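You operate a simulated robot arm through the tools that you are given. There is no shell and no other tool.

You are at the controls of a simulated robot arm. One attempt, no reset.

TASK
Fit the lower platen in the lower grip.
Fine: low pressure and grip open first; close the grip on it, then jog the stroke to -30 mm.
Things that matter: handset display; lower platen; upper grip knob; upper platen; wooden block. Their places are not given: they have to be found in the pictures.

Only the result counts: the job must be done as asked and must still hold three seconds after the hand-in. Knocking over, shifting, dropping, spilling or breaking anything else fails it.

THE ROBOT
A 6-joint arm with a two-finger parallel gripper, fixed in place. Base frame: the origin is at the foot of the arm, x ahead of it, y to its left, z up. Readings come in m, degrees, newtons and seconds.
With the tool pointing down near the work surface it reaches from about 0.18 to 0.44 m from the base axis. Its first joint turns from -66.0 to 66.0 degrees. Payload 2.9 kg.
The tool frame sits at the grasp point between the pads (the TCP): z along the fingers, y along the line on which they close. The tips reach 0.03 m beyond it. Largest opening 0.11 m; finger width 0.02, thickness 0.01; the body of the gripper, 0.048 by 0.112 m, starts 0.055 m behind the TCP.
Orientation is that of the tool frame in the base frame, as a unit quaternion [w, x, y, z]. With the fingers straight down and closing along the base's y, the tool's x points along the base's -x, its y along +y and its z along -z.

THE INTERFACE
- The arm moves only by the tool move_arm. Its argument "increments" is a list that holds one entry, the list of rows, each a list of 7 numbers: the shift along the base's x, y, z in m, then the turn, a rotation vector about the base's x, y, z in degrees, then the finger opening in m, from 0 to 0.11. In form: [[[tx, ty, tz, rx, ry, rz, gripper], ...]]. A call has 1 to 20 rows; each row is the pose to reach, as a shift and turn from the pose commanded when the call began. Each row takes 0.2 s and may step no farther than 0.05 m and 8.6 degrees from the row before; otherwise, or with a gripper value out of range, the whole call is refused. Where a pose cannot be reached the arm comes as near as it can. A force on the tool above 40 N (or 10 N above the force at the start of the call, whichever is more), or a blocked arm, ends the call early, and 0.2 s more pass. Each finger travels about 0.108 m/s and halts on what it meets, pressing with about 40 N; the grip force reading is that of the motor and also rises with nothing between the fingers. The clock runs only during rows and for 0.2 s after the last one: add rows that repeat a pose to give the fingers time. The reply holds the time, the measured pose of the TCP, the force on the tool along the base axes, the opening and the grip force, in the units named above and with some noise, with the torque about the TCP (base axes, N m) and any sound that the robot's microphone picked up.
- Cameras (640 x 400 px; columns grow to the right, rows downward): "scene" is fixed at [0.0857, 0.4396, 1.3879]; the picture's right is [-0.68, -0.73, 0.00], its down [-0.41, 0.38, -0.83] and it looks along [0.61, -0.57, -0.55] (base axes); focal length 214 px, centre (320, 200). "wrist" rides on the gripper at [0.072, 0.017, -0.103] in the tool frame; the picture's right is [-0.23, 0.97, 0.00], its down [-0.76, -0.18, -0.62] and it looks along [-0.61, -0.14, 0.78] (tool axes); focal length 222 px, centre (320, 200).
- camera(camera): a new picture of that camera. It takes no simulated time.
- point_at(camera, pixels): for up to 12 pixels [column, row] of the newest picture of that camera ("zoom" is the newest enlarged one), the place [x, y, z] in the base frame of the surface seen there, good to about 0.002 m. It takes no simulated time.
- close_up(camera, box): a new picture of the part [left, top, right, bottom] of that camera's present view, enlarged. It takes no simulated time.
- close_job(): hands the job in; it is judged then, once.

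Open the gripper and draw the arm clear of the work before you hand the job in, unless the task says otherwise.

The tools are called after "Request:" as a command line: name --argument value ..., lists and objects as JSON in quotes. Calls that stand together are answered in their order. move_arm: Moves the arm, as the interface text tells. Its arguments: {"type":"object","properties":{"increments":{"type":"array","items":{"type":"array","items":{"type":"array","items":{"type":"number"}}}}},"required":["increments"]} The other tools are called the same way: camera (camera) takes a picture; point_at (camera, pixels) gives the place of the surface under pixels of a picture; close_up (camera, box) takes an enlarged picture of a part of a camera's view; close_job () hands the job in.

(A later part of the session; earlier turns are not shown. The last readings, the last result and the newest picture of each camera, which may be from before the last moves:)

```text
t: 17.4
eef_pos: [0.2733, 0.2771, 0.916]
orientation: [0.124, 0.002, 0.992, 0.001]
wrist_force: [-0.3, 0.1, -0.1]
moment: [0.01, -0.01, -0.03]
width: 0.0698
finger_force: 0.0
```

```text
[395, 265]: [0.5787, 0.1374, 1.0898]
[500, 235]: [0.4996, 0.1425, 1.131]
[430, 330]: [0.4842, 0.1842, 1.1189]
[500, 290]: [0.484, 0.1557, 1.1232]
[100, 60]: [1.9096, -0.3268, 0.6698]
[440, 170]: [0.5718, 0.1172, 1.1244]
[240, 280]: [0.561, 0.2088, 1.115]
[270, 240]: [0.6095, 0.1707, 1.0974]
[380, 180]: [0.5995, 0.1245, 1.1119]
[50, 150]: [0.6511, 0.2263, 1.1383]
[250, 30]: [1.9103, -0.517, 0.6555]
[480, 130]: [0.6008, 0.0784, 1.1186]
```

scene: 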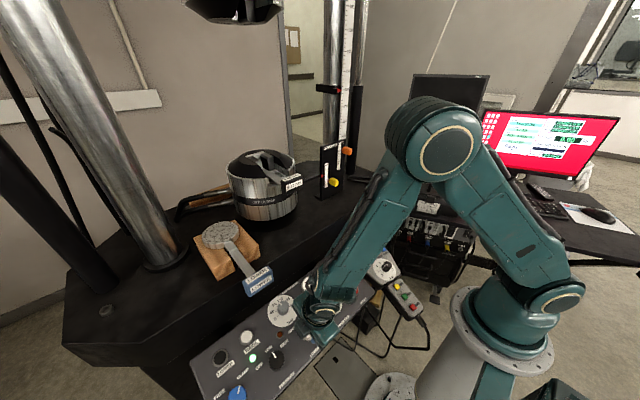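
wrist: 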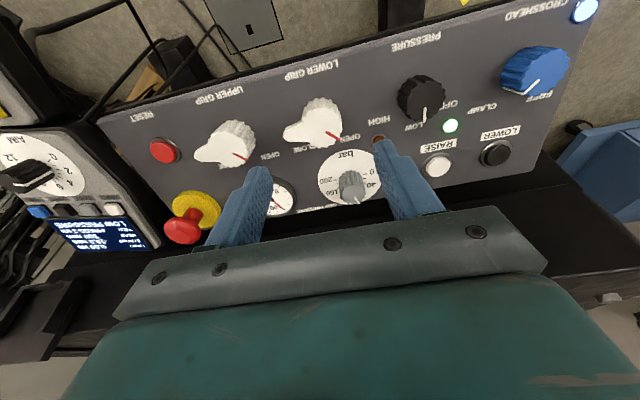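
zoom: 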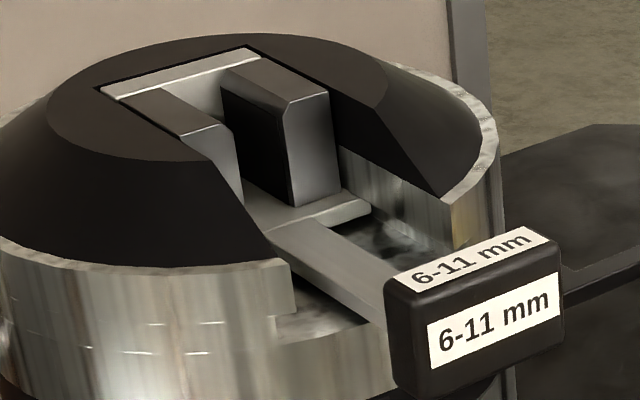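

The jaw gap runs along x: y from ≈0.150 to ≈0.171, jaws x 0.625–0.665, top z=1.141. Now I raise the arm and move to a pre-grasp above the blue handle (0.377, 0.346), to check reach and look closer.

Request:
move_arm --increments '[[[0, 0, 0.045, 0, 0, 0, 0.09], [0, 0, 0.09, 0, 0, 0, 0.09], [0, 0.01, 0.135, 0, 0, 0, 0.09], [0, 0.02, 0.18, 0, 0, 0, 0.09], [0.015, 0.05, 0.21, 0, 0, 0, 0.09], [0.05, 0.069, 0.21, 0, 0, 0, 0.09], [0.08, 0.069, 0.21, 0, 0, 0, 0.09], [0.08, 0.069, 0.21, 0, 0, 0, 0.09]]]'

Request:
camera --camera "wrist"

Request:
camera --camera "scene"

```text
t: 19.2
eef_pos: [0.3542, 0.3445, 1.1257]
orientation: [0.126, -0.001, 0.992, 0.0]
wrist_force: [0.4, -0.2, 0.3]
moment: [0.01, 0.04, 0.0]
width: 0.0901
finger_force: 0.1
```

```text
taken
```

wrist: 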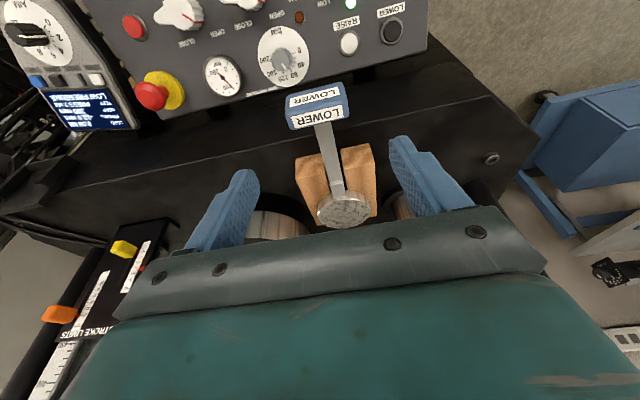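

```text
taken
```

scene: 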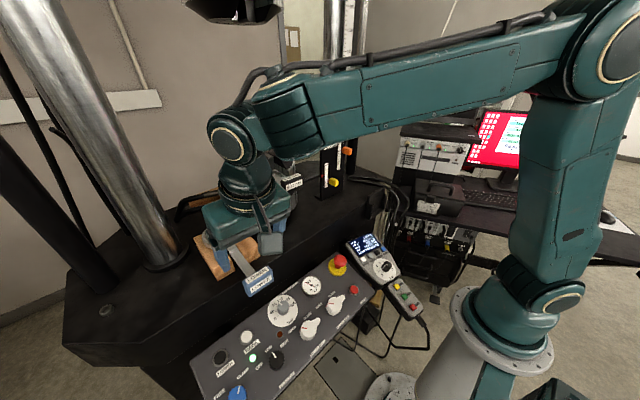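

Reach is fine here. I zoom the wrist view on the handle and disc and measure.

Request:
close_up --camera "wrist" --box '[270, 70, 400, 240]'

Request:
point_at --camera "zoom" --pixels '[[200, 80], [175, 60], [300, 40], [310, 85], [185, 120], [250, 110], [225, 55], [260, 160], [270, 250], [245, 330], [295, 325], [320, 335]]'

Request:
point_at --camera "zoom" --pixels '[[210, 325], [215, 350], [270, 310], [318, 315], [270, 365], [240, 160], [285, 160], [255, 270], [275, 280], [245, 140], [180, 95], [305, 60]]'

```text
2.35 times, centred on (335, 155) of wrist
```

zoom: 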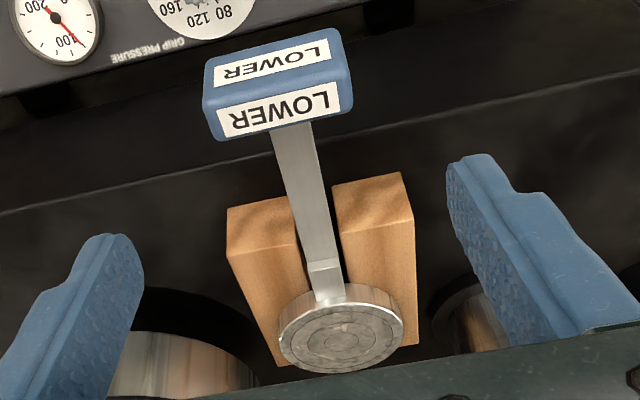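

```text
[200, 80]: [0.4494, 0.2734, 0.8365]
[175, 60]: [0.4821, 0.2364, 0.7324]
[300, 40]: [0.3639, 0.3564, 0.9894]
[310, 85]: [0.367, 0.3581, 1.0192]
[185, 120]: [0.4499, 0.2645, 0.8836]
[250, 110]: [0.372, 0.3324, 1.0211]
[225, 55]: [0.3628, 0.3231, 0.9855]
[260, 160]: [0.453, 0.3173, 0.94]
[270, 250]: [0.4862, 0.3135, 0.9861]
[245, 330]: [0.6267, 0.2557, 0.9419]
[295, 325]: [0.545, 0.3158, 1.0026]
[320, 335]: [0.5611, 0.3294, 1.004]
```

```text
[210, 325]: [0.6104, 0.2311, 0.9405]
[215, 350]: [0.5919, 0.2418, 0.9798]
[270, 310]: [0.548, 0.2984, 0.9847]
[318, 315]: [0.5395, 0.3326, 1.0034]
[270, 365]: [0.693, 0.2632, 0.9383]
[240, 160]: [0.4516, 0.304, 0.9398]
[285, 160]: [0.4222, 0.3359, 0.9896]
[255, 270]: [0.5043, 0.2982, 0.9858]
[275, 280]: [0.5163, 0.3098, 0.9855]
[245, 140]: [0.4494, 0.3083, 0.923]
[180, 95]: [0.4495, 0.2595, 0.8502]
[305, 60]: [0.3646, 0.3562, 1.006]
```

I take more points on handle edges, the bar and the disc.

Request:
point_at --camera "zoom" --pixels '[[210, 110], [349, 88], [218, 137], [345, 108], [206, 92], [342, 40], [342, 340], [284, 345], [398, 332], [340, 366], [280, 150], [308, 150]]'

Request:
point_at --camera "zoom" --pixels '[[294, 200], [318, 200], [303, 250], [330, 250], [315, 270], [335, 285], [300, 310], [380, 310], [250, 250], [360, 240], [280, 270], [400, 210]]'

```text
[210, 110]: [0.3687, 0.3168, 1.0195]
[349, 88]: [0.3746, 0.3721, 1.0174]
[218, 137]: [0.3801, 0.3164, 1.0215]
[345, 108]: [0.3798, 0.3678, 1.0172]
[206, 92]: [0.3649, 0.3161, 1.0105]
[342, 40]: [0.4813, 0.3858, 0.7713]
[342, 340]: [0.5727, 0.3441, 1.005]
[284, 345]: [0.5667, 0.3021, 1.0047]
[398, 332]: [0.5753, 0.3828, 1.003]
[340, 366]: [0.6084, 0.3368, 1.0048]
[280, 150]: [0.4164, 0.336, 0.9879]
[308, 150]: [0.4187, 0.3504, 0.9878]
```

```text
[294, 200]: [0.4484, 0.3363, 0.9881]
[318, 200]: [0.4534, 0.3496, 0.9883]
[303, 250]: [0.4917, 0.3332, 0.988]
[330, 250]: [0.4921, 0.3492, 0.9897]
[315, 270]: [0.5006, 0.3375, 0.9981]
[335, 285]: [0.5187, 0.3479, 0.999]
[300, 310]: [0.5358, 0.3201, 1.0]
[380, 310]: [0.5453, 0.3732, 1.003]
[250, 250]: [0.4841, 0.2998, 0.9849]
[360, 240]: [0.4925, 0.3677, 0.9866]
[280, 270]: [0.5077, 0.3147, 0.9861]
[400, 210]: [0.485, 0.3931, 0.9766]
```

Handle: centre ≈(0.374, 0.345, 1.003), 58 mm wide in y, ~20 mm thick; disc centre ≈(0.569, 0.3435), radius 41 mm. I lower the open fingers around the handle ends (closing along y).

Request:
move_arm --increments '[[[0.003, 0.0005, -0.035, 0, 0, 0, 0.09], [0.009, 0.0005, -0.07, 0, 0, 0, 0.09], [0.015, 0.0005, -0.1, 0, 0, 0, 0.09], [0.0198, 0.0005, -0.1227, 0, 0, 0, 0.09], [0.0198, 0.0005, -0.1227, 0, 0, 0, 0.09]]]'

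Request:
camera --camera "wrist"

Request:
close_up --camera "scene" --box '[180, 200, 320, 320]'

```text
t: 20.4
eef_pos: [0.3738, 0.3452, 1.0031]
orientation: [0.124, 0.001, 0.992, -0.001]
wrist_force: [0.3, 0.1, 0.5]
moment: [0.0, 0.04, -0.04]
width: 0.09
finger_force: 0.1
```

```text
taken
```

wrist: 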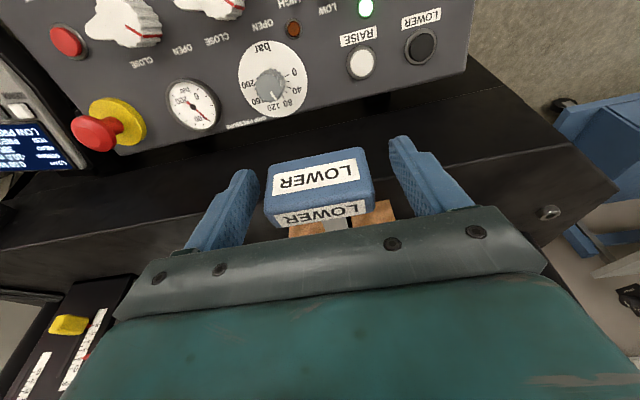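

```text
3.33 times, centred on (250, 260) of scene
```

zoom: 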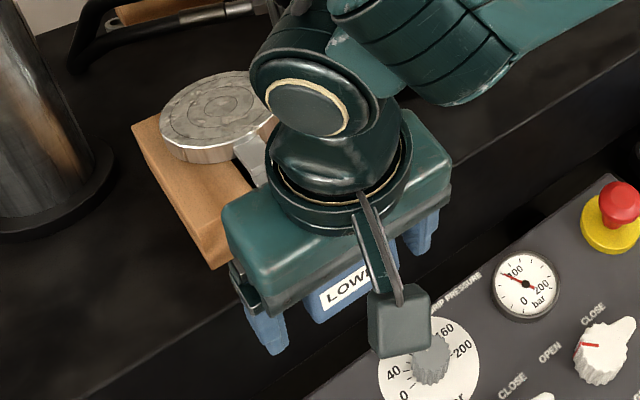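

The handle is between the fingers. I close on it.

Request:
move_arm --increments '[[[0, 0, 0, 0, 0, 0, 0.07], [0, 0, 0, 0, 0, 0, 0.04], [0, 0, 0, 0, 0, 0, 0.03], [0, 0, 0, 0, 0, 0, 0.03]]]'

Request:
camera --camera "wrist"

```text
t: 21.4
eef_pos: [0.3731, 0.3442, 1.0024]
orientation: [0.124, 0.0, 0.992, 0.0]
wrist_force: [0.5, -1.0, -0.8]
moment: [0.04, 0.25, -0.09]
width: 0.0601
finger_force: 40.1
```

```text
taken
```

wrist: 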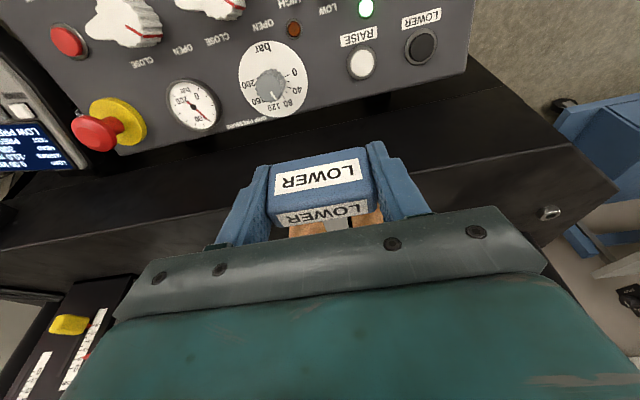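

Gripped at 60 mm with 40 N. I test-lift by 8 mm and watch the moment and the disc.

Request:
move_arm --increments '[[[0, 0, 0.002, 0, 0, 0, 0.03], [0, 0, 0.005, 0, 0, 0, 0.03], [0, 0, 0.008, 0, 0, 0, 0.03], [0, 0, 0.008, 0, 0, 0, 0.03]]]'

Request:
camera --camera "wrist"

Request:
close_up --camera "scene" --box '[180, 200, 320, 320]'

Request:
point_at --camera "zoom" --pixels '[[210, 110], [175, 125], [240, 85], [200, 140], [245, 110], [160, 170], [210, 230]]'

```text
t: 22.4
eef_pos: [0.3732, 0.3447, 1.0108]
orientation: [0.124, 0.0, 0.992, 0.0]
wrist_force: [-1.5, 0.4, 0.2]
moment: [0.05, 1.25, -0.08]
width: 0.0599
finger_force: 40.2
```

```text
taken
```

wrist: 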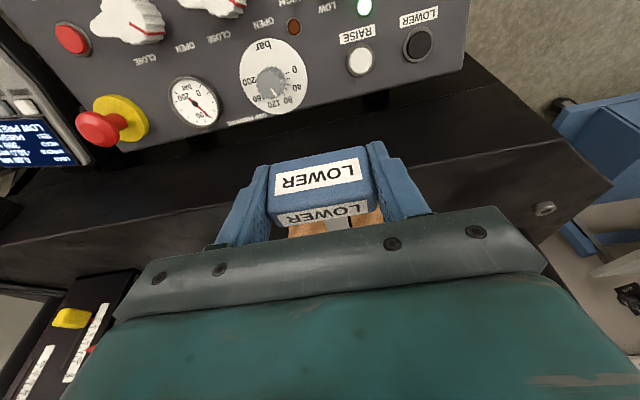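

```text
3.33 times, centred on (250, 260) of scene
```

zoom: 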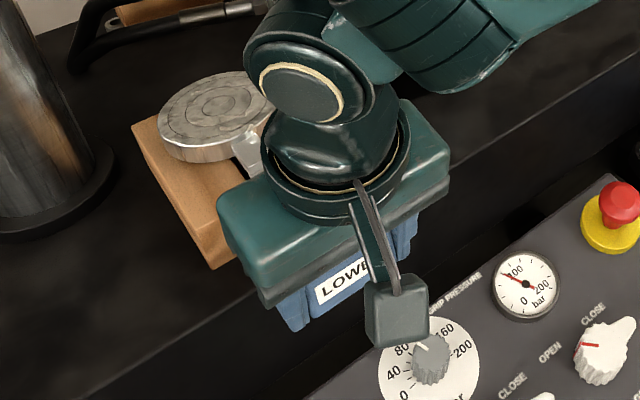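

```text
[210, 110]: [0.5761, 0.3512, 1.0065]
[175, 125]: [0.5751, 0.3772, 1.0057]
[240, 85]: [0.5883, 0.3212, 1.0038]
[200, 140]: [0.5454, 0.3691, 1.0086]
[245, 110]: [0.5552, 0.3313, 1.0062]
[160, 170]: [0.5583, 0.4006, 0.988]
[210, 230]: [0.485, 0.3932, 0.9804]
```

The moment is 1.25 N·m but the net force is still near zero, so I take another reading at the same pose before lifting further.

Request:
move_arm --increments '[[[0, 0, 0, 0, 0, 0, 0.03], [0, 0, 0, 0, 0, 0, 0.03]]]'

Request:
close_up --camera "scene" --box '[200, 215, 270, 275]'

Request:
point_at --camera "zoom" --pixels '[[80, 130], [180, 60], [150, 200], [60, 160], [240, 120], [200, 90], [250, 230], [230, 200], [90, 195], [150, 225]]'

```text
t: 23.0
eef_pos: [0.3735, 0.3459, 1.012]
orientation: [0.125, 0.0, 0.992, -0.001]
wrist_force: [-1.0, -0.2, 0.5]
moment: [0.0, 1.24, 0.02]
width: 0.06
finger_force: 39.3
```

```text
6.67 times, centred on (235, 245) of scene
```

zoom: 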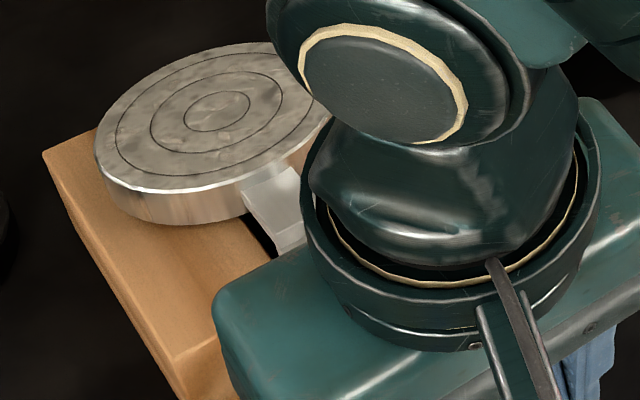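

```text
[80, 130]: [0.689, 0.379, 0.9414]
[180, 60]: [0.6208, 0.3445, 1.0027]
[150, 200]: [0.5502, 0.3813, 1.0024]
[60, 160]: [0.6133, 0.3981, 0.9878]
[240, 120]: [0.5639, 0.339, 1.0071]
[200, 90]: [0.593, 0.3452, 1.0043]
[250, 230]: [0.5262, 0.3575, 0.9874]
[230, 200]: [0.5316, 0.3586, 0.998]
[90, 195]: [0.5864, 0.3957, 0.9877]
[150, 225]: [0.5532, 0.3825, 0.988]
```

I raise another 6 mm slowly to learn whether the grip holds the platen or it is only pivoting.

Request:
move_arm --increments '[[[0, 0, 0.003, 0, 0, 0, 0.03], [0, 0, 0.006, 0, 0, 0, 0.03], [0, 0, 0.006, 0, 0, 0, 0.03]]]'

Request:
close_up --camera "scene" --box '[200, 215, 270, 275]'

Request:
camera --camera "wrist"

Request:
point_at --camera "zoom" --pixels '[[120, 120], [180, 60], [150, 180], [60, 160], [240, 120], [200, 90], [250, 230], [230, 160], [90, 195], [150, 225]]'

```text
t: 23.8
eef_pos: [0.3729, 0.3452, 1.0165]
orientation: [0.124, 0.001, 0.992, 0.0]
wrist_force: [1.2, 0.1, -7.9]
moment: [0.02, 1.24, -0.05]
width: 0.0601
finger_force: 40.2
```

```text
6.67 times, centred on (235, 245) of scene
```

zoom: 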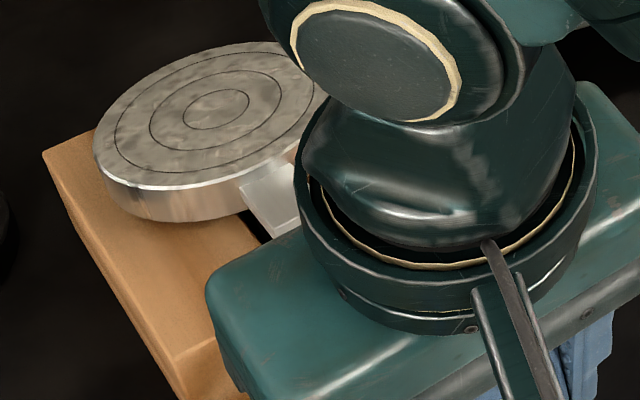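

```text
taken
```

wrist: 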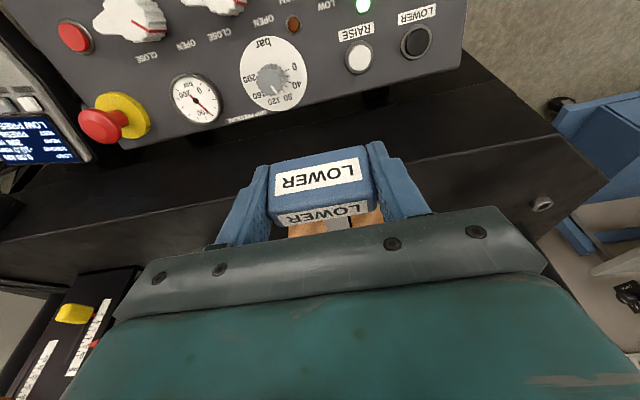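

```text
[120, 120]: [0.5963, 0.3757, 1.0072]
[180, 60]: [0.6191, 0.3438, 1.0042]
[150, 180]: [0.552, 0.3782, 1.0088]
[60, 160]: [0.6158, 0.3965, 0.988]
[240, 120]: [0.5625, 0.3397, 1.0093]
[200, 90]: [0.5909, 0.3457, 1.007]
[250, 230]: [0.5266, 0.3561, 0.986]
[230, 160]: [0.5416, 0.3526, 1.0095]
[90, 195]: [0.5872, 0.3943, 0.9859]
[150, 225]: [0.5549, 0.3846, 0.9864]
```

Now the tool carries ~8 N with a constant 1.24 N·m, suggesting the handle is slipping in pitch. I take one more reading holding still.

Request:
move_arm --increments '[[[0, 0, 0, 0, 0, 0, 0.02], [0, 0, 0, 0, 0, 0, 0.02], [0, 0, 0, 0, 0, 0, 0.02]]]'

Request:
move_arm --increments '[[[0, 0, 0.003, 0, 0, 0, 0.02], [0, 0, 0.006, 0, 0, 0, 0.02], [0, 0, 0.006, 0, 0, 0, 0.02], [0, 0, 0.006, 0, 0, 0, 0.02]]]'

Request:
close_up --camera "scene" --box '[200, 215, 270, 275]'

Request:
point_at --camera "zoom" --pixels '[[120, 120], [180, 60], [150, 180], [60, 160], [240, 120], [200, 90], [250, 230], [230, 160], [90, 195], [150, 225]]'

```text
t: 24.6
eef_pos: [0.3738, 0.3464, 1.0182]
orientation: [0.125, 0.001, 0.992, 0.0]
wrist_force: [0.7, 0.3, -7.4]
moment: [-0.02, 1.01, -0.17]
width: 0.0599
finger_force: 40.3
```

```text
t: 25.6
eef_pos: [0.3728, 0.3451, 1.0226]
orientation: [0.124, 0.001, 0.992, 0.0]
wrist_force: [0.3, 0.2, -7.1]
moment: [0.02, 1.15, 0.0]
width: 0.06
finger_force: 39.9
```

```text
6.67 times, centred on (235, 245) of scene
```

zoom: 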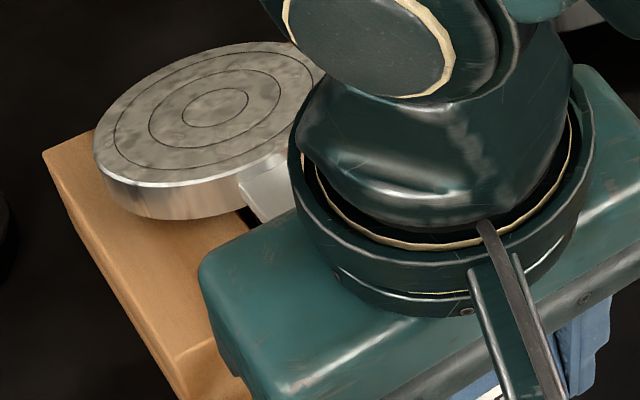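

```text
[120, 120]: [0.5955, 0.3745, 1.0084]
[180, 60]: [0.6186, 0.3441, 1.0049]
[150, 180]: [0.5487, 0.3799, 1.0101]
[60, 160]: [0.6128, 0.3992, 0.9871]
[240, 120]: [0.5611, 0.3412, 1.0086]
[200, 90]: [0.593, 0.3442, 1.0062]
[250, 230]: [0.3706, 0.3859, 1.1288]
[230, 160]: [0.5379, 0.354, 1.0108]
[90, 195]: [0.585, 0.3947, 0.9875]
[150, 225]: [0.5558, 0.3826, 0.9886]
```

The platen is pivoting on its far edge (F≈7 N, M≈1.15 N·m), so a handle-end grasp in y is too weak in pitch. I lower it back, release, and then study the arm's geometry and a better grasp nearer the disc.

Request:
move_arm --increments '[[[0, 0, -0.006, 0, 0, 0, 0.02], [0, 0, -0.012, 0, 0, 0, 0.02], [0, 0, -0.0185, 0, 0, 0, 0.02], [0, 0, -0.0185, 0, 0, 0, 0.02]]]'

Request:
close_up --camera "scene" --box '[200, 215, 270, 275]'

Request:
point_at --camera "zoom" --pixels '[[120, 120], [180, 60], [150, 180], [60, 160], [240, 120], [200, 90], [250, 230], [230, 160], [90, 195], [150, 225]]'

Request:
camera --camera "scene"

```text
t: 26.6
eef_pos: [0.3739, 0.344, 1.0036]
orientation: [0.126, 0.0, 0.992, 0.001]
wrist_force: [-4.5, 0.5, 3.6]
moment: [-0.14, -1.3, -0.01]
width: 0.0602
finger_force: 39.4
```

```text
6.67 times, centred on (235, 245) of scene
```

zoom: 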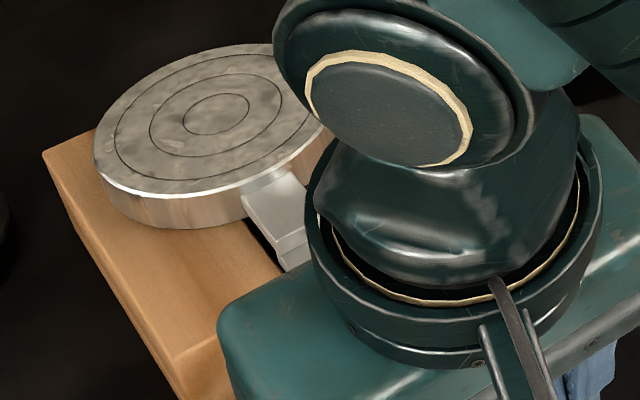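

```text
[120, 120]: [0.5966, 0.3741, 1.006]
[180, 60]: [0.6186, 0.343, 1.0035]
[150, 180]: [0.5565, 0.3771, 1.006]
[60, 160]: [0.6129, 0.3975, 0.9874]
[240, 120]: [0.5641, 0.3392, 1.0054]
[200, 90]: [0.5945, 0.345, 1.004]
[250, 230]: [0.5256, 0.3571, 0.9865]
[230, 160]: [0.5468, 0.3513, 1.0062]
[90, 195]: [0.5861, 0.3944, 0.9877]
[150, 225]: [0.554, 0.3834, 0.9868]
```

```text
taken
```

scene: 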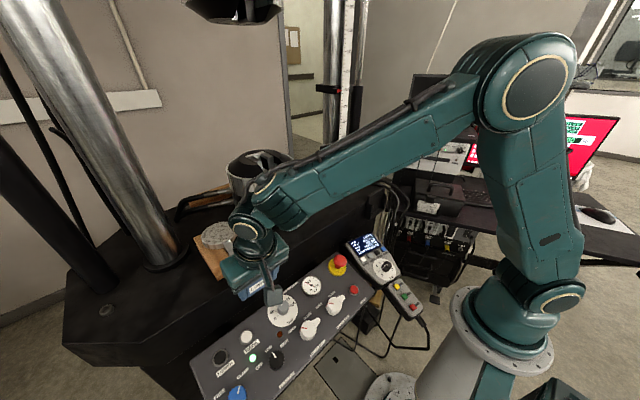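

I measure the robot's joints in the scene picture to understand reach, and release the handle.

Request:
point_at --camera "scene" --pixels '[[555, 298], [535, 87], [540, 230], [500, 330], [280, 185], [249, 231], [400, 140], [280, 210], [520, 260], [465, 300]]'

Request:
move_arm --increments '[[[0, 0, 0, 0, 0, 0, 0.07], [0, 0, 0, 0, 0, 0, 0.09], [0, 0, 0, 0, 0, 0, 0.09]]]'

Request:
close_up --camera "scene" --box '[200, 215, 270, 275]'

```text
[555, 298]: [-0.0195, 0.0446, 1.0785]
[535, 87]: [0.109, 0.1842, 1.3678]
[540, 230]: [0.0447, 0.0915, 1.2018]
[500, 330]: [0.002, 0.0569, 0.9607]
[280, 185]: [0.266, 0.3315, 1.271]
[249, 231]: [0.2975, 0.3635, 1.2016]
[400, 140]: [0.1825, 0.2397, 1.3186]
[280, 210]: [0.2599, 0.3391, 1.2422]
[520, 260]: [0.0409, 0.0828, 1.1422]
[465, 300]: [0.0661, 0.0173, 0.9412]
```

```text
t: 27.4
eef_pos: [0.3726, 0.3453, 1.0051]
orientation: [0.125, 0.0, 0.992, 0.0]
wrist_force: [-0.2, -0.1, 0.4]
moment: [-0.01, 0.02, -0.01]
width: 0.09
finger_force: 0.2
```

```text
6.67 times, centred on (235, 245) of scene
```

zoom: 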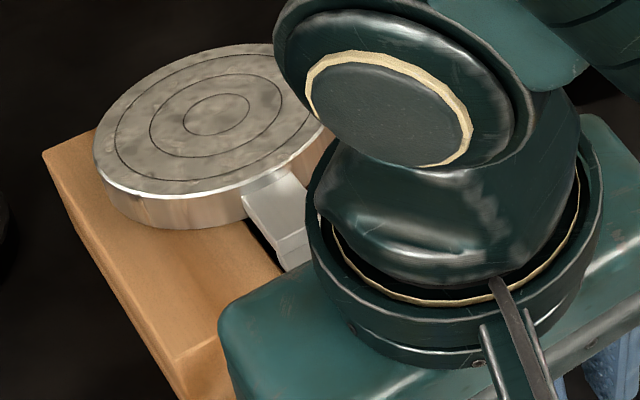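

The platen settled back flat. I now check surrounding clearances: upper grip underside, column, and the block/slot, using the scene camera.

Request:
close_up --camera "scene" --box '[160, 0, 320, 100]'

Request:
point_at --camera "zoom" --pixels '[[150, 50], [200, 85], [260, 90], [330, 85], [390, 70], [330, 40], [430, 50], [300, 70], [120, 30], [250, 70]]'

Request:
point_at --camera "scene" --pixels '[[155, 255], [185, 255], [130, 180], [160, 180], [165, 268], [240, 185], [300, 150], [325, 190], [180, 205], [235, 12]]'

```text
4.00 times, centred on (240, 50) of scene
```

zoom: 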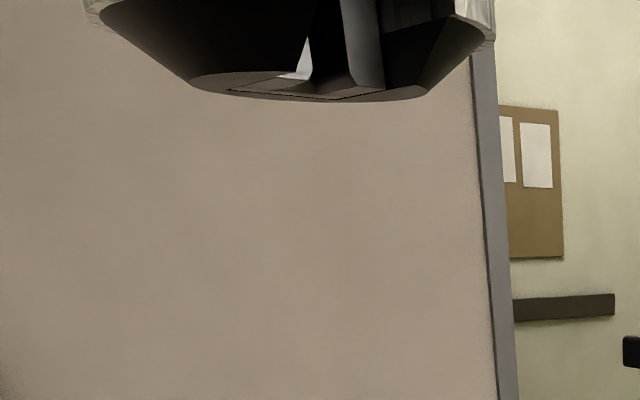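

```text
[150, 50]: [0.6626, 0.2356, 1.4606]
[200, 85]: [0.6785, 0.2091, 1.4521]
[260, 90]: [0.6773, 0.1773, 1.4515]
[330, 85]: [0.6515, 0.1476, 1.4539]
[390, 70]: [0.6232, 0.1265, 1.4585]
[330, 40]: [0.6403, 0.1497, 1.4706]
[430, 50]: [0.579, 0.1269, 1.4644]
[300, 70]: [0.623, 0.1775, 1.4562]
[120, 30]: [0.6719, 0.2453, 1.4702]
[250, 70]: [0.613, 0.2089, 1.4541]
```

```text
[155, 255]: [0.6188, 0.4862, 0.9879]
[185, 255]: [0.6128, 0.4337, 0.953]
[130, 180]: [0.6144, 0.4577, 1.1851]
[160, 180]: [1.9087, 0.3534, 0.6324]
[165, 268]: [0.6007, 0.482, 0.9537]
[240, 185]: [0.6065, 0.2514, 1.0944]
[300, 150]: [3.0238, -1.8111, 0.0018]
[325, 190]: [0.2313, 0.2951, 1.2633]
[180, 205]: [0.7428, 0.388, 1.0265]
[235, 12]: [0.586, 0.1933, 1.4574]
```

Upper grip underside is at z≈1.453; the disc (Ø82 mm) fits the 110 mm opening, so I'll grasp the disc itself across y near the centre of mass. I lift away from the handle, tilt to 35° outward and move above the disc to test reach.

Request:
move_arm --increments '[[[0, 0, 0.04, 0, 0, 0, 0.09], [0, 0, 0.08, 0, 0, 0, 0.1], [0, 0, 0.12, 0, 0, 0, 0.11], [0.037, -0.0004, 0.125, 0, -4.14, 0, 0.11], [0.074, -0.0008, 0.125, 0, -8.28, 0, 0.11], [0.111, -0.0012, 0.125, 0, -12.42, 0, 0.11], [0.148, -0.0016, 0.125, 0, -16.56, 0, 0.11], [0.1844, -0.0018, 0.125, 0, -20.7, 0, 0.11], [0.1844, -0.0018, 0.125, 0, -20.7, 0, 0.11]]]'

Request:
camera --camera "wrist"

Request:
camera --camera "scene"

```text
t: 29.4
eef_pos: [0.5576, 0.3438, 1.1282]
orientation: [0.302, 0.001, 0.953, 0.0]
wrist_force: [0.0, 0.3, 0.8]
moment: [-0.01, 0.0, 0.01]
width: 0.11
finger_force: 0.1
```

```text
taken
```

wrist: 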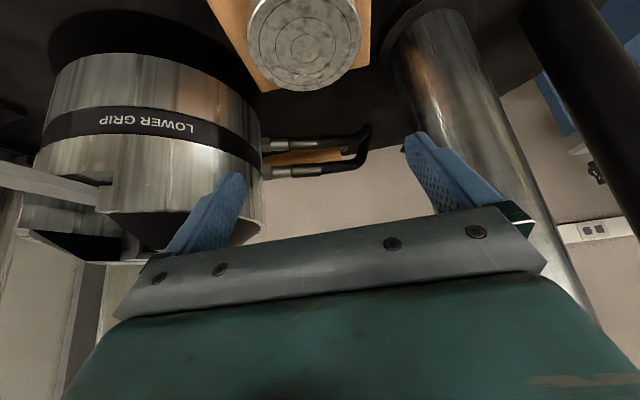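

```text
taken
```

scene: 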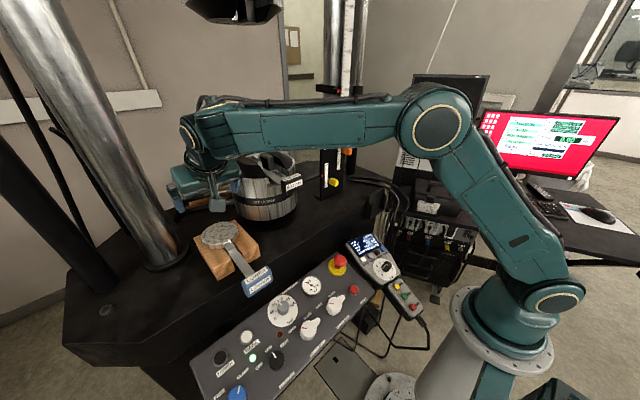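

Reach is fine at 35° tilt. I zoom the wrist view on the disc (305,40) to refine its centre before descending.

Request:
close_up --camera "wrist" --box '[220, 0, 400, 112]'

Request:
point_at --camera "zoom" --pixels '[[300, 130], [100, 150], [490, 130], [300, 300], [200, 40], [400, 40], [160, 260], [450, 240], [520, 100], [80, 200], [290, 310], [330, 200]]'

```text
3.56 times, centred on (310, 56) of wrist
```

zoom: 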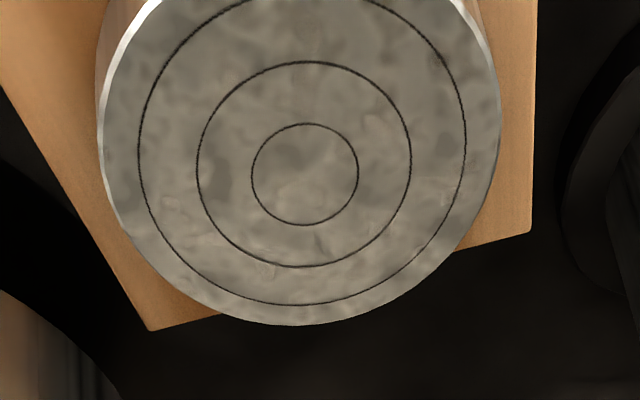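

```text
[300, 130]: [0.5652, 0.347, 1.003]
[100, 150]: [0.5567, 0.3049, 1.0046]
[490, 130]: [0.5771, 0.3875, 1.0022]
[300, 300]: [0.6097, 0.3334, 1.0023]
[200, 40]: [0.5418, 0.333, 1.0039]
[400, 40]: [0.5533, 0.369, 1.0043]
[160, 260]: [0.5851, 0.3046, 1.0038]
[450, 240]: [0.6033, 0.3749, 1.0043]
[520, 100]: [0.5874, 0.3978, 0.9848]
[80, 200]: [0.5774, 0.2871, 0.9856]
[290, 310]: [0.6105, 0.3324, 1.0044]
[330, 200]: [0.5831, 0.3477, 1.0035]
```

Disc centre ≈(0.572, 0.345), R≈42 mm. I descend with fingers fully open so the tips stop ~3 mm above the block on both sides of the disc.

Request:
move_arm --increments '[[[0.0008, 0.0006, -0.03, 0, 0, 0, 0.11], [0.0016, 0.0012, -0.06, 0, 0, 0, 0.11], [0.0024, 0.0012, -0.085, 0, 0, 0, 0.11], [0.0024, 0.0012, -0.1, 0, 0, 0, 0.11], [0.0024, 0.0012, -0.1064, 0, 0, 0, 0.11], [0.0024, 0.0012, -0.1064, 0, 0, 0, 0.11]]]'

Request:
camera --camera "wrist"

Request:
camera --camera "scene"

Request:
close_up --camera "scene" --box '[170, 180, 290, 300]'

```text
t: 30.8
eef_pos: [0.5596, 0.3459, 1.0226]
orientation: [0.301, 0.0, 0.954, -0.001]
wrist_force: [-0.7, 0.6, 0.1]
moment: [-0.01, -0.02, 0.01]
width: 0.11
finger_force: 0.1
```

```text
taken
```

wrist: 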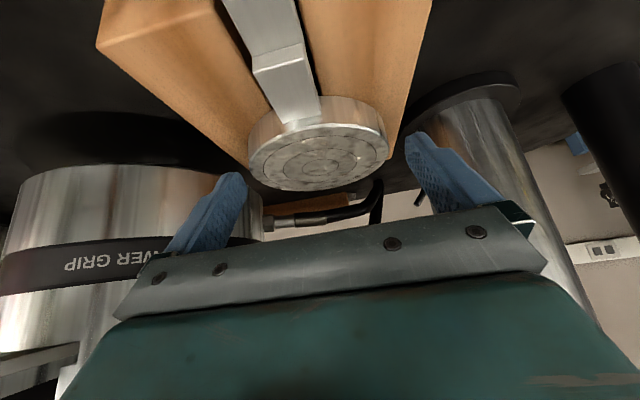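

```text
taken
```

scene: 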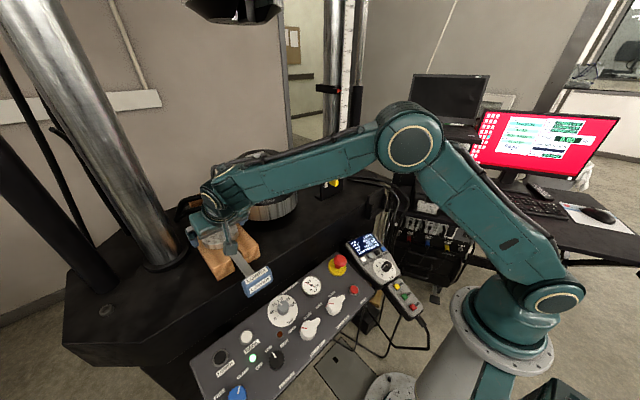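

```text
3.33 times, centred on (230, 240) of scene
```

zoom: 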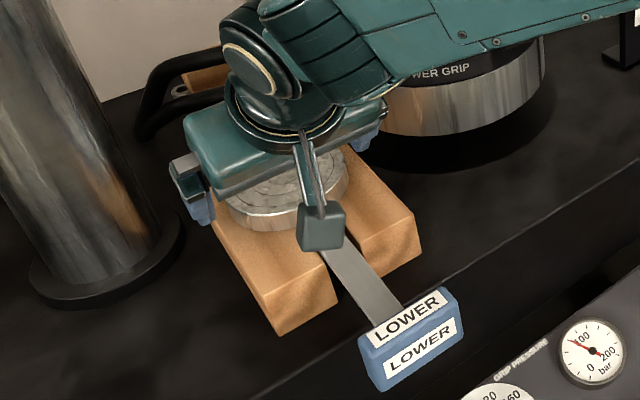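

The disc is centred between the fingers. I lower 3 mm more for better overlap and close on the disc.

Request:
move_arm --increments '[[[0, -0.0005, -0.003, 0, 0, 0, 0.11], [0, -0.0005, -0.003, 0, 0, 0, 0.1], [0, -0.0005, -0.003, 0, 0, 0, 0.085], [0, -0.0005, -0.003, 0, 0, 0, 0.07], [0, -0.0005, -0.003, 0, 0, 0, 0.06], [0, -0.0005, -0.003, 0, 0, 0, 0.06]]]'

Request:
camera --camera "wrist"

```text
t: 32.2
eef_pos: [0.5611, 0.3445, 1.0198]
orientation: [0.301, 0.0, 0.954, 0.0]
wrist_force: [1.6, 3.2, 0.0]
moment: [-0.04, -0.04, 0.01]
width: 0.0893
finger_force: 40.2
```

```text
taken
```

wrist: 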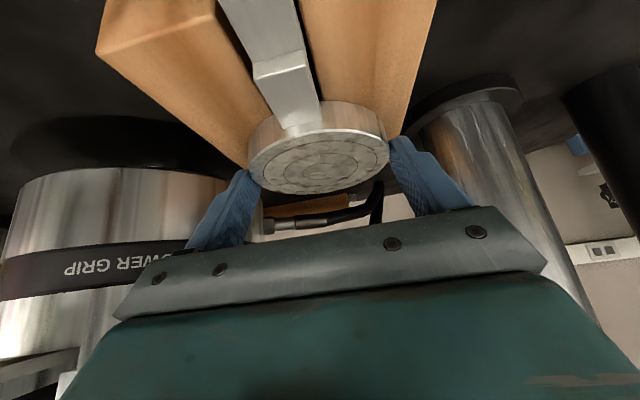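

Gripped at 89 mm. I lift 8 mm as a test and watch force and moment.

Request:
move_arm --increments '[[[0, 0, 0.003, 0, 0, 0, 0.06], [0, 0, 0.006, 0, 0, 0, 0.06], [0, 0, 0.01, 0, 0, 0, 0.06], [0, 0, 0.01, 0, 0, 0, 0.06]]]'

Request:
camera --camera "wrist"

Request:
close_up --camera "scene" --box '[170, 190, 290, 310]'

Request:
point_at --camera "zoom" --pixels '[[410, 285], [420, 305], [360, 250], [345, 300], [380, 300], [260, 190], [450, 280], [250, 210], [340, 240]]'

```text
t: 33.2
eef_pos: [0.5606, 0.3433, 1.0298]
orientation: [0.301, 0.0, 0.954, 0.0]
wrist_force: [0.5, -0.7, -9.5]
moment: [-0.07, -0.03, -0.01]
width: 0.0896
finger_force: 40.3
```

```text
taken
```

wrist: 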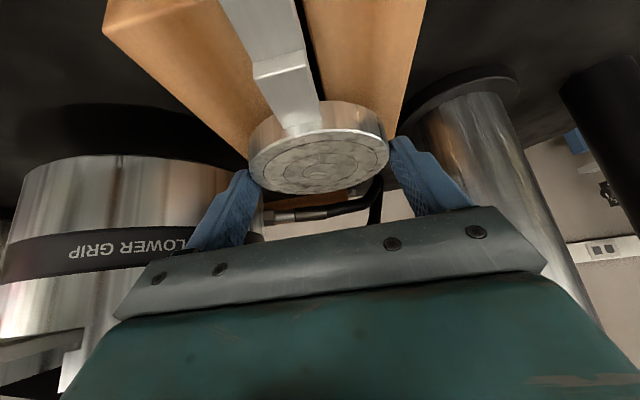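

```text
3.33 times, centred on (230, 250) of scene
```

zoom: 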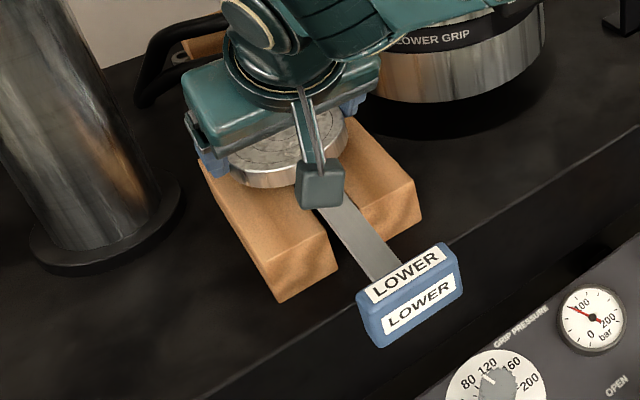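

```text
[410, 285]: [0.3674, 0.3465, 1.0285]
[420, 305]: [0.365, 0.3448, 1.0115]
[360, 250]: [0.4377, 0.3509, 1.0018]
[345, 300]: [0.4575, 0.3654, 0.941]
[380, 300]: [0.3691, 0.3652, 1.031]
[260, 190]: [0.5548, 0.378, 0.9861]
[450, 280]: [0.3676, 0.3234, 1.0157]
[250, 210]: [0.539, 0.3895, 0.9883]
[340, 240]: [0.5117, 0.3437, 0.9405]
```

Full weight (9.5 N) is carried with almost no moment, and the platen stays level. I lift 75 mm further to clear the block and look at the tang.

Request:
move_arm --increments '[[[0, 0, 0.015, 0, 0, 0, 0.06], [0, 0, 0.03, 0, 0, 0, 0.06], [0, 0, 0.045, 0, 0, 0, 0.06], [0, 0, 0.06, 0, 0, 0, 0.06], [0, 0, 0.075, 0, 0, 0, 0.06], [0, 0, 0.075, 0, 0, 0, 0.06]]]'

Request:
camera --camera "wrist"

Request:
close_up --camera "scene" --box '[160, 150, 310, 290]'

Request:
camera --camera "scene"

```text
t: 34.6
eef_pos: [0.5606, 0.3447, 1.1056]
orientation: [0.302, 0.0, 0.953, 0.0]
wrist_force: [0.9, 0.1, -0.2]
moment: [-0.01, 0.02, 0.0]
width: 0.0598
finger_force: 0.0
```

```text
taken
```

wrist: 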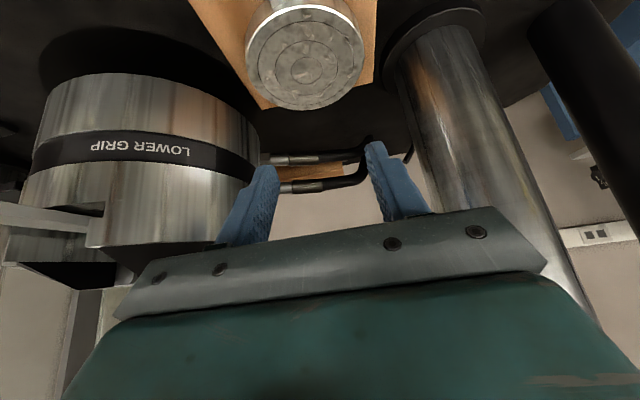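

```text
2.86 times, centred on (235, 220) of scene
```

zoom: 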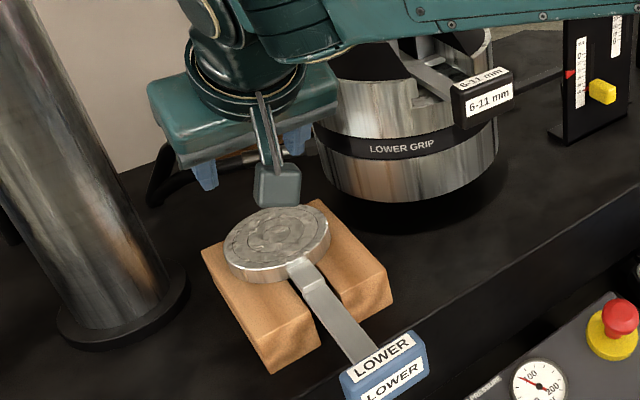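

```text
taken
```

scene: 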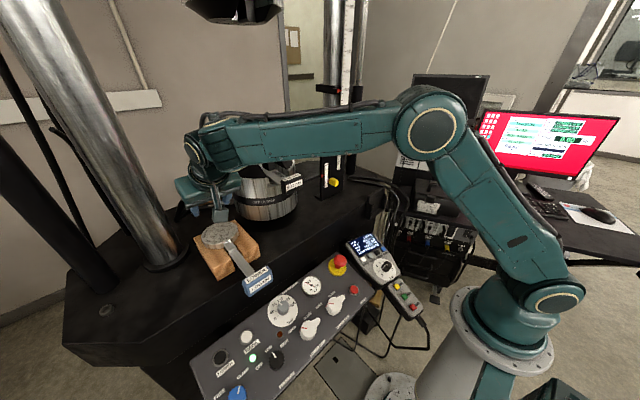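

The disc slipped out and settled back on the block (wrist view at (305,60)), since the overlap was too small. I open fully and re-measure platen, block and fingertips.

Request:
move_arm --increments '[[[0, 0, 0.01, 0, 0, 0, 0.08], [0, 0, 0.02, 0, 0, 0, 0.11], [0, 0, 0.02, 0, 0, 0, 0.11]]]'

Request:
close_up --camera "scene" --box '[180, 200, 290, 310]'

Request:
close_up --camera "wrist" --box '[200, 0, 420, 140]'

Request:
point_at --camera "zoom" --pixels '[[290, 110], [160, 110], [420, 110], [290, 230], [300, 160], [100, 60], [490, 100], [490, 160], [160, 220], [220, 180], [360, 180], [300, 80]]'

```text
t: 35.4
eef_pos: [0.5597, 0.3456, 1.1252]
orientation: [0.301, 0.0, 0.954, 0.0]
wrist_force: [0.4, 0.2, -0.3]
moment: [0.0, 0.0, 0.01]
width: 0.1101
finger_force: 0.0
```

```text
3.64 times, centred on (235, 255) of scene
```

zoom: 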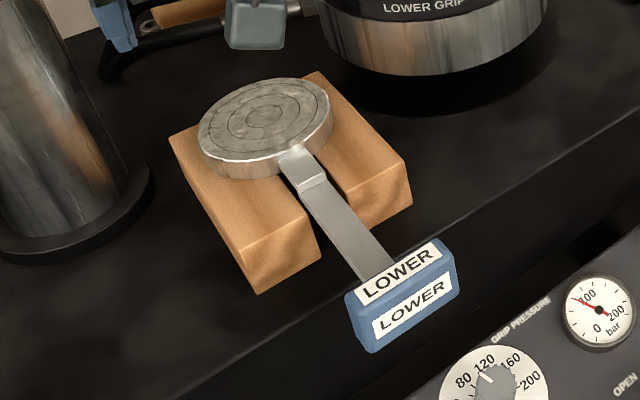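

```text
2.86 times, centred on (310, 70) of wrist
```

zoom: 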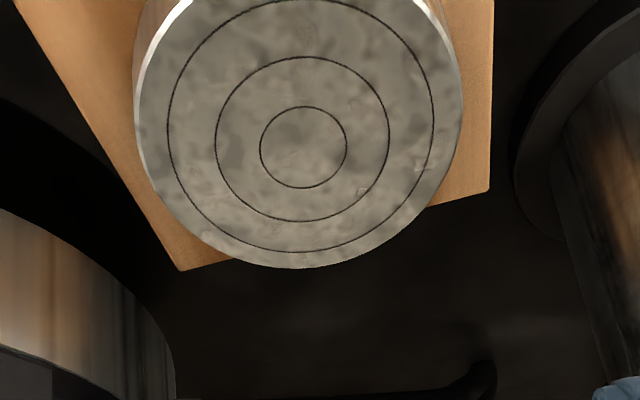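

```text
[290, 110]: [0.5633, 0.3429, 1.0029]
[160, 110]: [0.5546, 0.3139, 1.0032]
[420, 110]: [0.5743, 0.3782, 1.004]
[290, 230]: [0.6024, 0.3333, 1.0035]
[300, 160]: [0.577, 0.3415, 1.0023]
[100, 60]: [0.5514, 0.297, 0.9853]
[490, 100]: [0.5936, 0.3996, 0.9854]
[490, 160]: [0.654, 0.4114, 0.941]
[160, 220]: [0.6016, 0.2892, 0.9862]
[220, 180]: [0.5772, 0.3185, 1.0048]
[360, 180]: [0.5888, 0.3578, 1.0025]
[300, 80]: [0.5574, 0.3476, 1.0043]
```

Disc centre now ≈(0.575, 0.343), still level. I descend again with fingers fully open to the previous height and measure the fingertip ends against the block.

Request:
move_arm --increments '[[[0.0033, -0.0026, -0.035, 0, 0, 0, 0.11], [0.0043, -0.0026, -0.07, 0, 0, 0, 0.11], [0.0043, -0.0026, -0.095, 0, 0, 0, 0.11], [0.0043, -0.0026, -0.1052, 0, 0, 0, 0.11], [0.0043, -0.0026, -0.1052, 0, 0, 0, 0.11]]]'

Request:
camera --camera "wrist"

Request:
close_up --camera "wrist" --box '[200, 80, 440, 240]'

Request:
point_at --camera "zoom" --pixels '[[565, 140], [560, 160], [580, 150], [95, 255], [75, 260], [112, 252], [545, 165], [118, 280], [600, 165], [310, 220], [130, 190], [500, 170]]'

```text
t: 36.6
eef_pos: [0.5644, 0.3414, 1.0188]
orientation: [0.301, 0.0, 0.954, 0.0]
wrist_force: [-0.1, -0.6, -0.3]
moment: [-0.02, 0.01, 0.0]
width: 0.1103
finger_force: 0.0
```

```text
taken
```

wrist: 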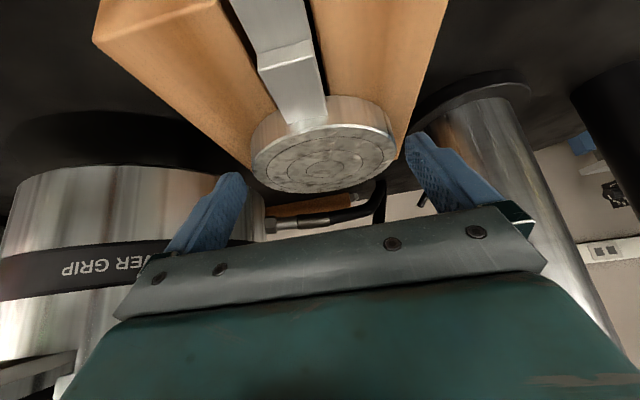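

```text
2.50 times, centred on (320, 160) of wrist
```

zoom: 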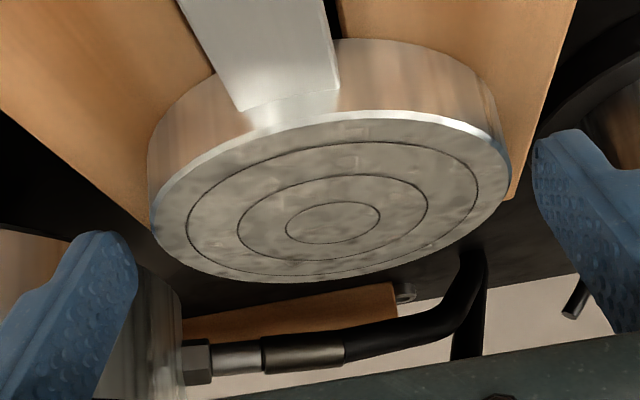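

```text
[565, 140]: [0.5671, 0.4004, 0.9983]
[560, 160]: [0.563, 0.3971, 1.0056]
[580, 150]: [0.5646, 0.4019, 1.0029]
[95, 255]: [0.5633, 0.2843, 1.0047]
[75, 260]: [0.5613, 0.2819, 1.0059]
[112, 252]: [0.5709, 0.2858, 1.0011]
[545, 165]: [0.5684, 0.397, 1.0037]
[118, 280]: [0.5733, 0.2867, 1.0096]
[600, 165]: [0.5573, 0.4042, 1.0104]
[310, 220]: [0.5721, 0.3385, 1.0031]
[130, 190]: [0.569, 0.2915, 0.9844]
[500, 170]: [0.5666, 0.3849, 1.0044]
```

The visible fingertip ends sit at z≈0.998, well above the block (0.985). I measure the extreme tip pixels and the block surface next to them.

Request:
point_at --camera "zoom" --pixels '[[100, 236], [85, 238], [118, 238], [128, 250], [575, 133], [555, 135], [592, 140], [540, 145], [134, 270], [538, 155], [515, 150], [150, 215]]'

Request:
close_up --camera "wrist" --box '[390, 110, 480, 210]'

Request:
close_up --camera "wrist" --box '[190, 150, 270, 250]'

```text
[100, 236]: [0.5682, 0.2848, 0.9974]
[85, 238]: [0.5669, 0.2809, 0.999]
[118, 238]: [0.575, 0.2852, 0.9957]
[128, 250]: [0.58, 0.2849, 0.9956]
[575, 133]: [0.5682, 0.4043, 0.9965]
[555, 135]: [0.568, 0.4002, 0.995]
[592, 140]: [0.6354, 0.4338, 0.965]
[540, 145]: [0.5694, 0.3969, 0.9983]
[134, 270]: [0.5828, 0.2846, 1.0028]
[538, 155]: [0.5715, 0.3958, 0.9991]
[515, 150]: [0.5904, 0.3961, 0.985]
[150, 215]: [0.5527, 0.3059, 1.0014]
```

```text
4.00 times, centred on (435, 160) of wrist
```

zoom: 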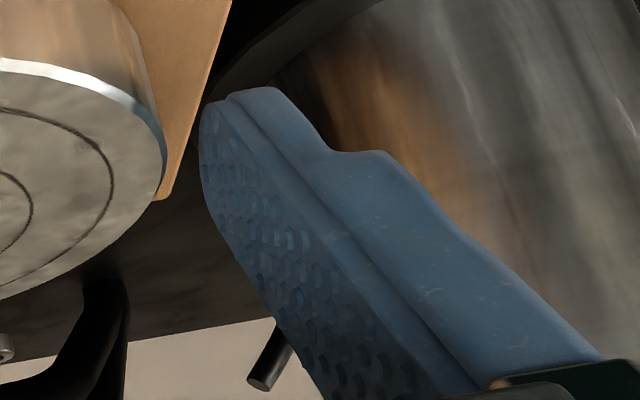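

```text
4.00 times, centred on (230, 200) of wrist
```

zoom: 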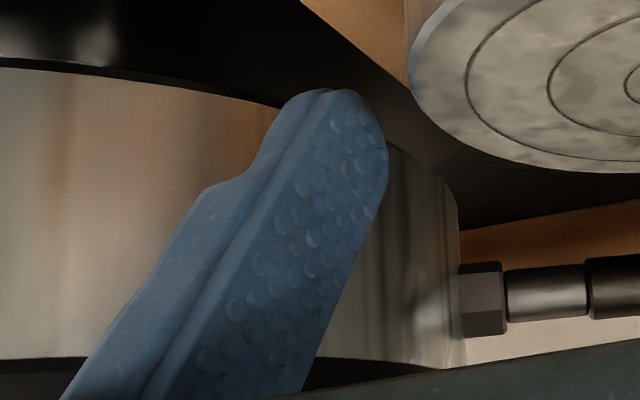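

The pad tips are rounded, lowest point z≈0.995, block top ≈0.9855. I lower 7 mm more (tips ~2.5 mm above the block), giving ~15 mm rim overlap, then close.

Request:
move_arm --increments '[[[0, 0.0015, -0.004, 0, 0, 0, 0.11], [0, 0.0015, -0.007, 0, 0, 0, 0.11], [0, 0.0015, -0.007, 0, 0, 0, 0.11]]]'

Request:
close_up --camera "wrist" --box '[200, 80, 440, 240]'

Request:
point_at --camera "zoom" --pixels '[[118, 238], [128, 250], [555, 135], [540, 145], [100, 236], [130, 190], [515, 150], [510, 170], [335, 222]]'

```text
t: 37.4
eef_pos: [0.5646, 0.3431, 1.0159]
orientation: [0.303, -0.001, 0.953, 0.003]
wrist_force: [-3.5, -2.5, 12.3]
moment: [-0.66, -0.01, -0.16]
width: 0.1098
finger_force: 0.0
```

```text
2.50 times, centred on (320, 160) of wrist
```

zoom: 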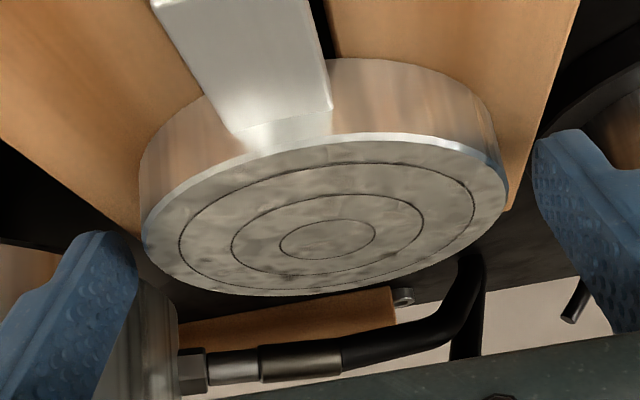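

```text
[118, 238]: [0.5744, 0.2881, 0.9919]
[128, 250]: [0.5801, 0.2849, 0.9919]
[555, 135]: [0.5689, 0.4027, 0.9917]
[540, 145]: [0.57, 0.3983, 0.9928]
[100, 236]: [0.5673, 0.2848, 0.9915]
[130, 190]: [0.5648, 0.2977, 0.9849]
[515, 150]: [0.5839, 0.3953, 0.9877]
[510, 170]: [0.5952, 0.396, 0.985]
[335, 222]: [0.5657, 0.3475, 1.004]
```

The reading shows 12 N of contact on the right fingertip (y≈0.289) against the block, so the true tips reach lower than they look. I back up 6 mm at once.

Request:
move_arm --increments '[[[0, 0, 0.003, 0, 0, 0, 0.11], [0, 0, 0.006, 0, 0, 0, 0.11], [0, 0, 0.006, 0, 0, 0, 0.11]]]'

Request:
close_up --camera "scene" --box '[180, 200, 290, 310]'

```text
t: 38.2
eef_pos: [0.5641, 0.3433, 1.0178]
orientation: [0.3, 0.0, 0.954, 0.0]
wrist_force: [-0.8, -0.5, 0.0]
moment: [-0.02, -0.01, -0.02]
width: 0.11
finger_force: 0.1
```

```text
3.64 times, centred on (235, 255) of scene
```

zoom: 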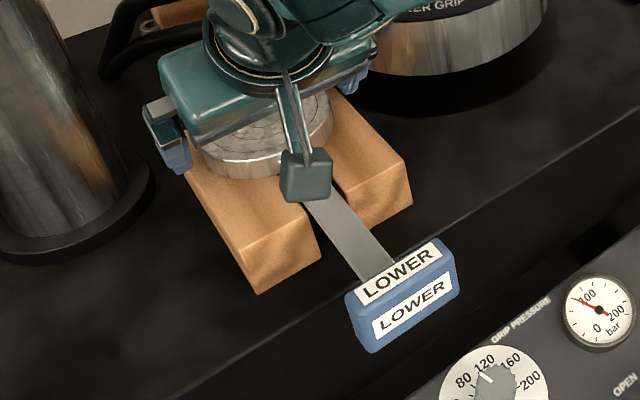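

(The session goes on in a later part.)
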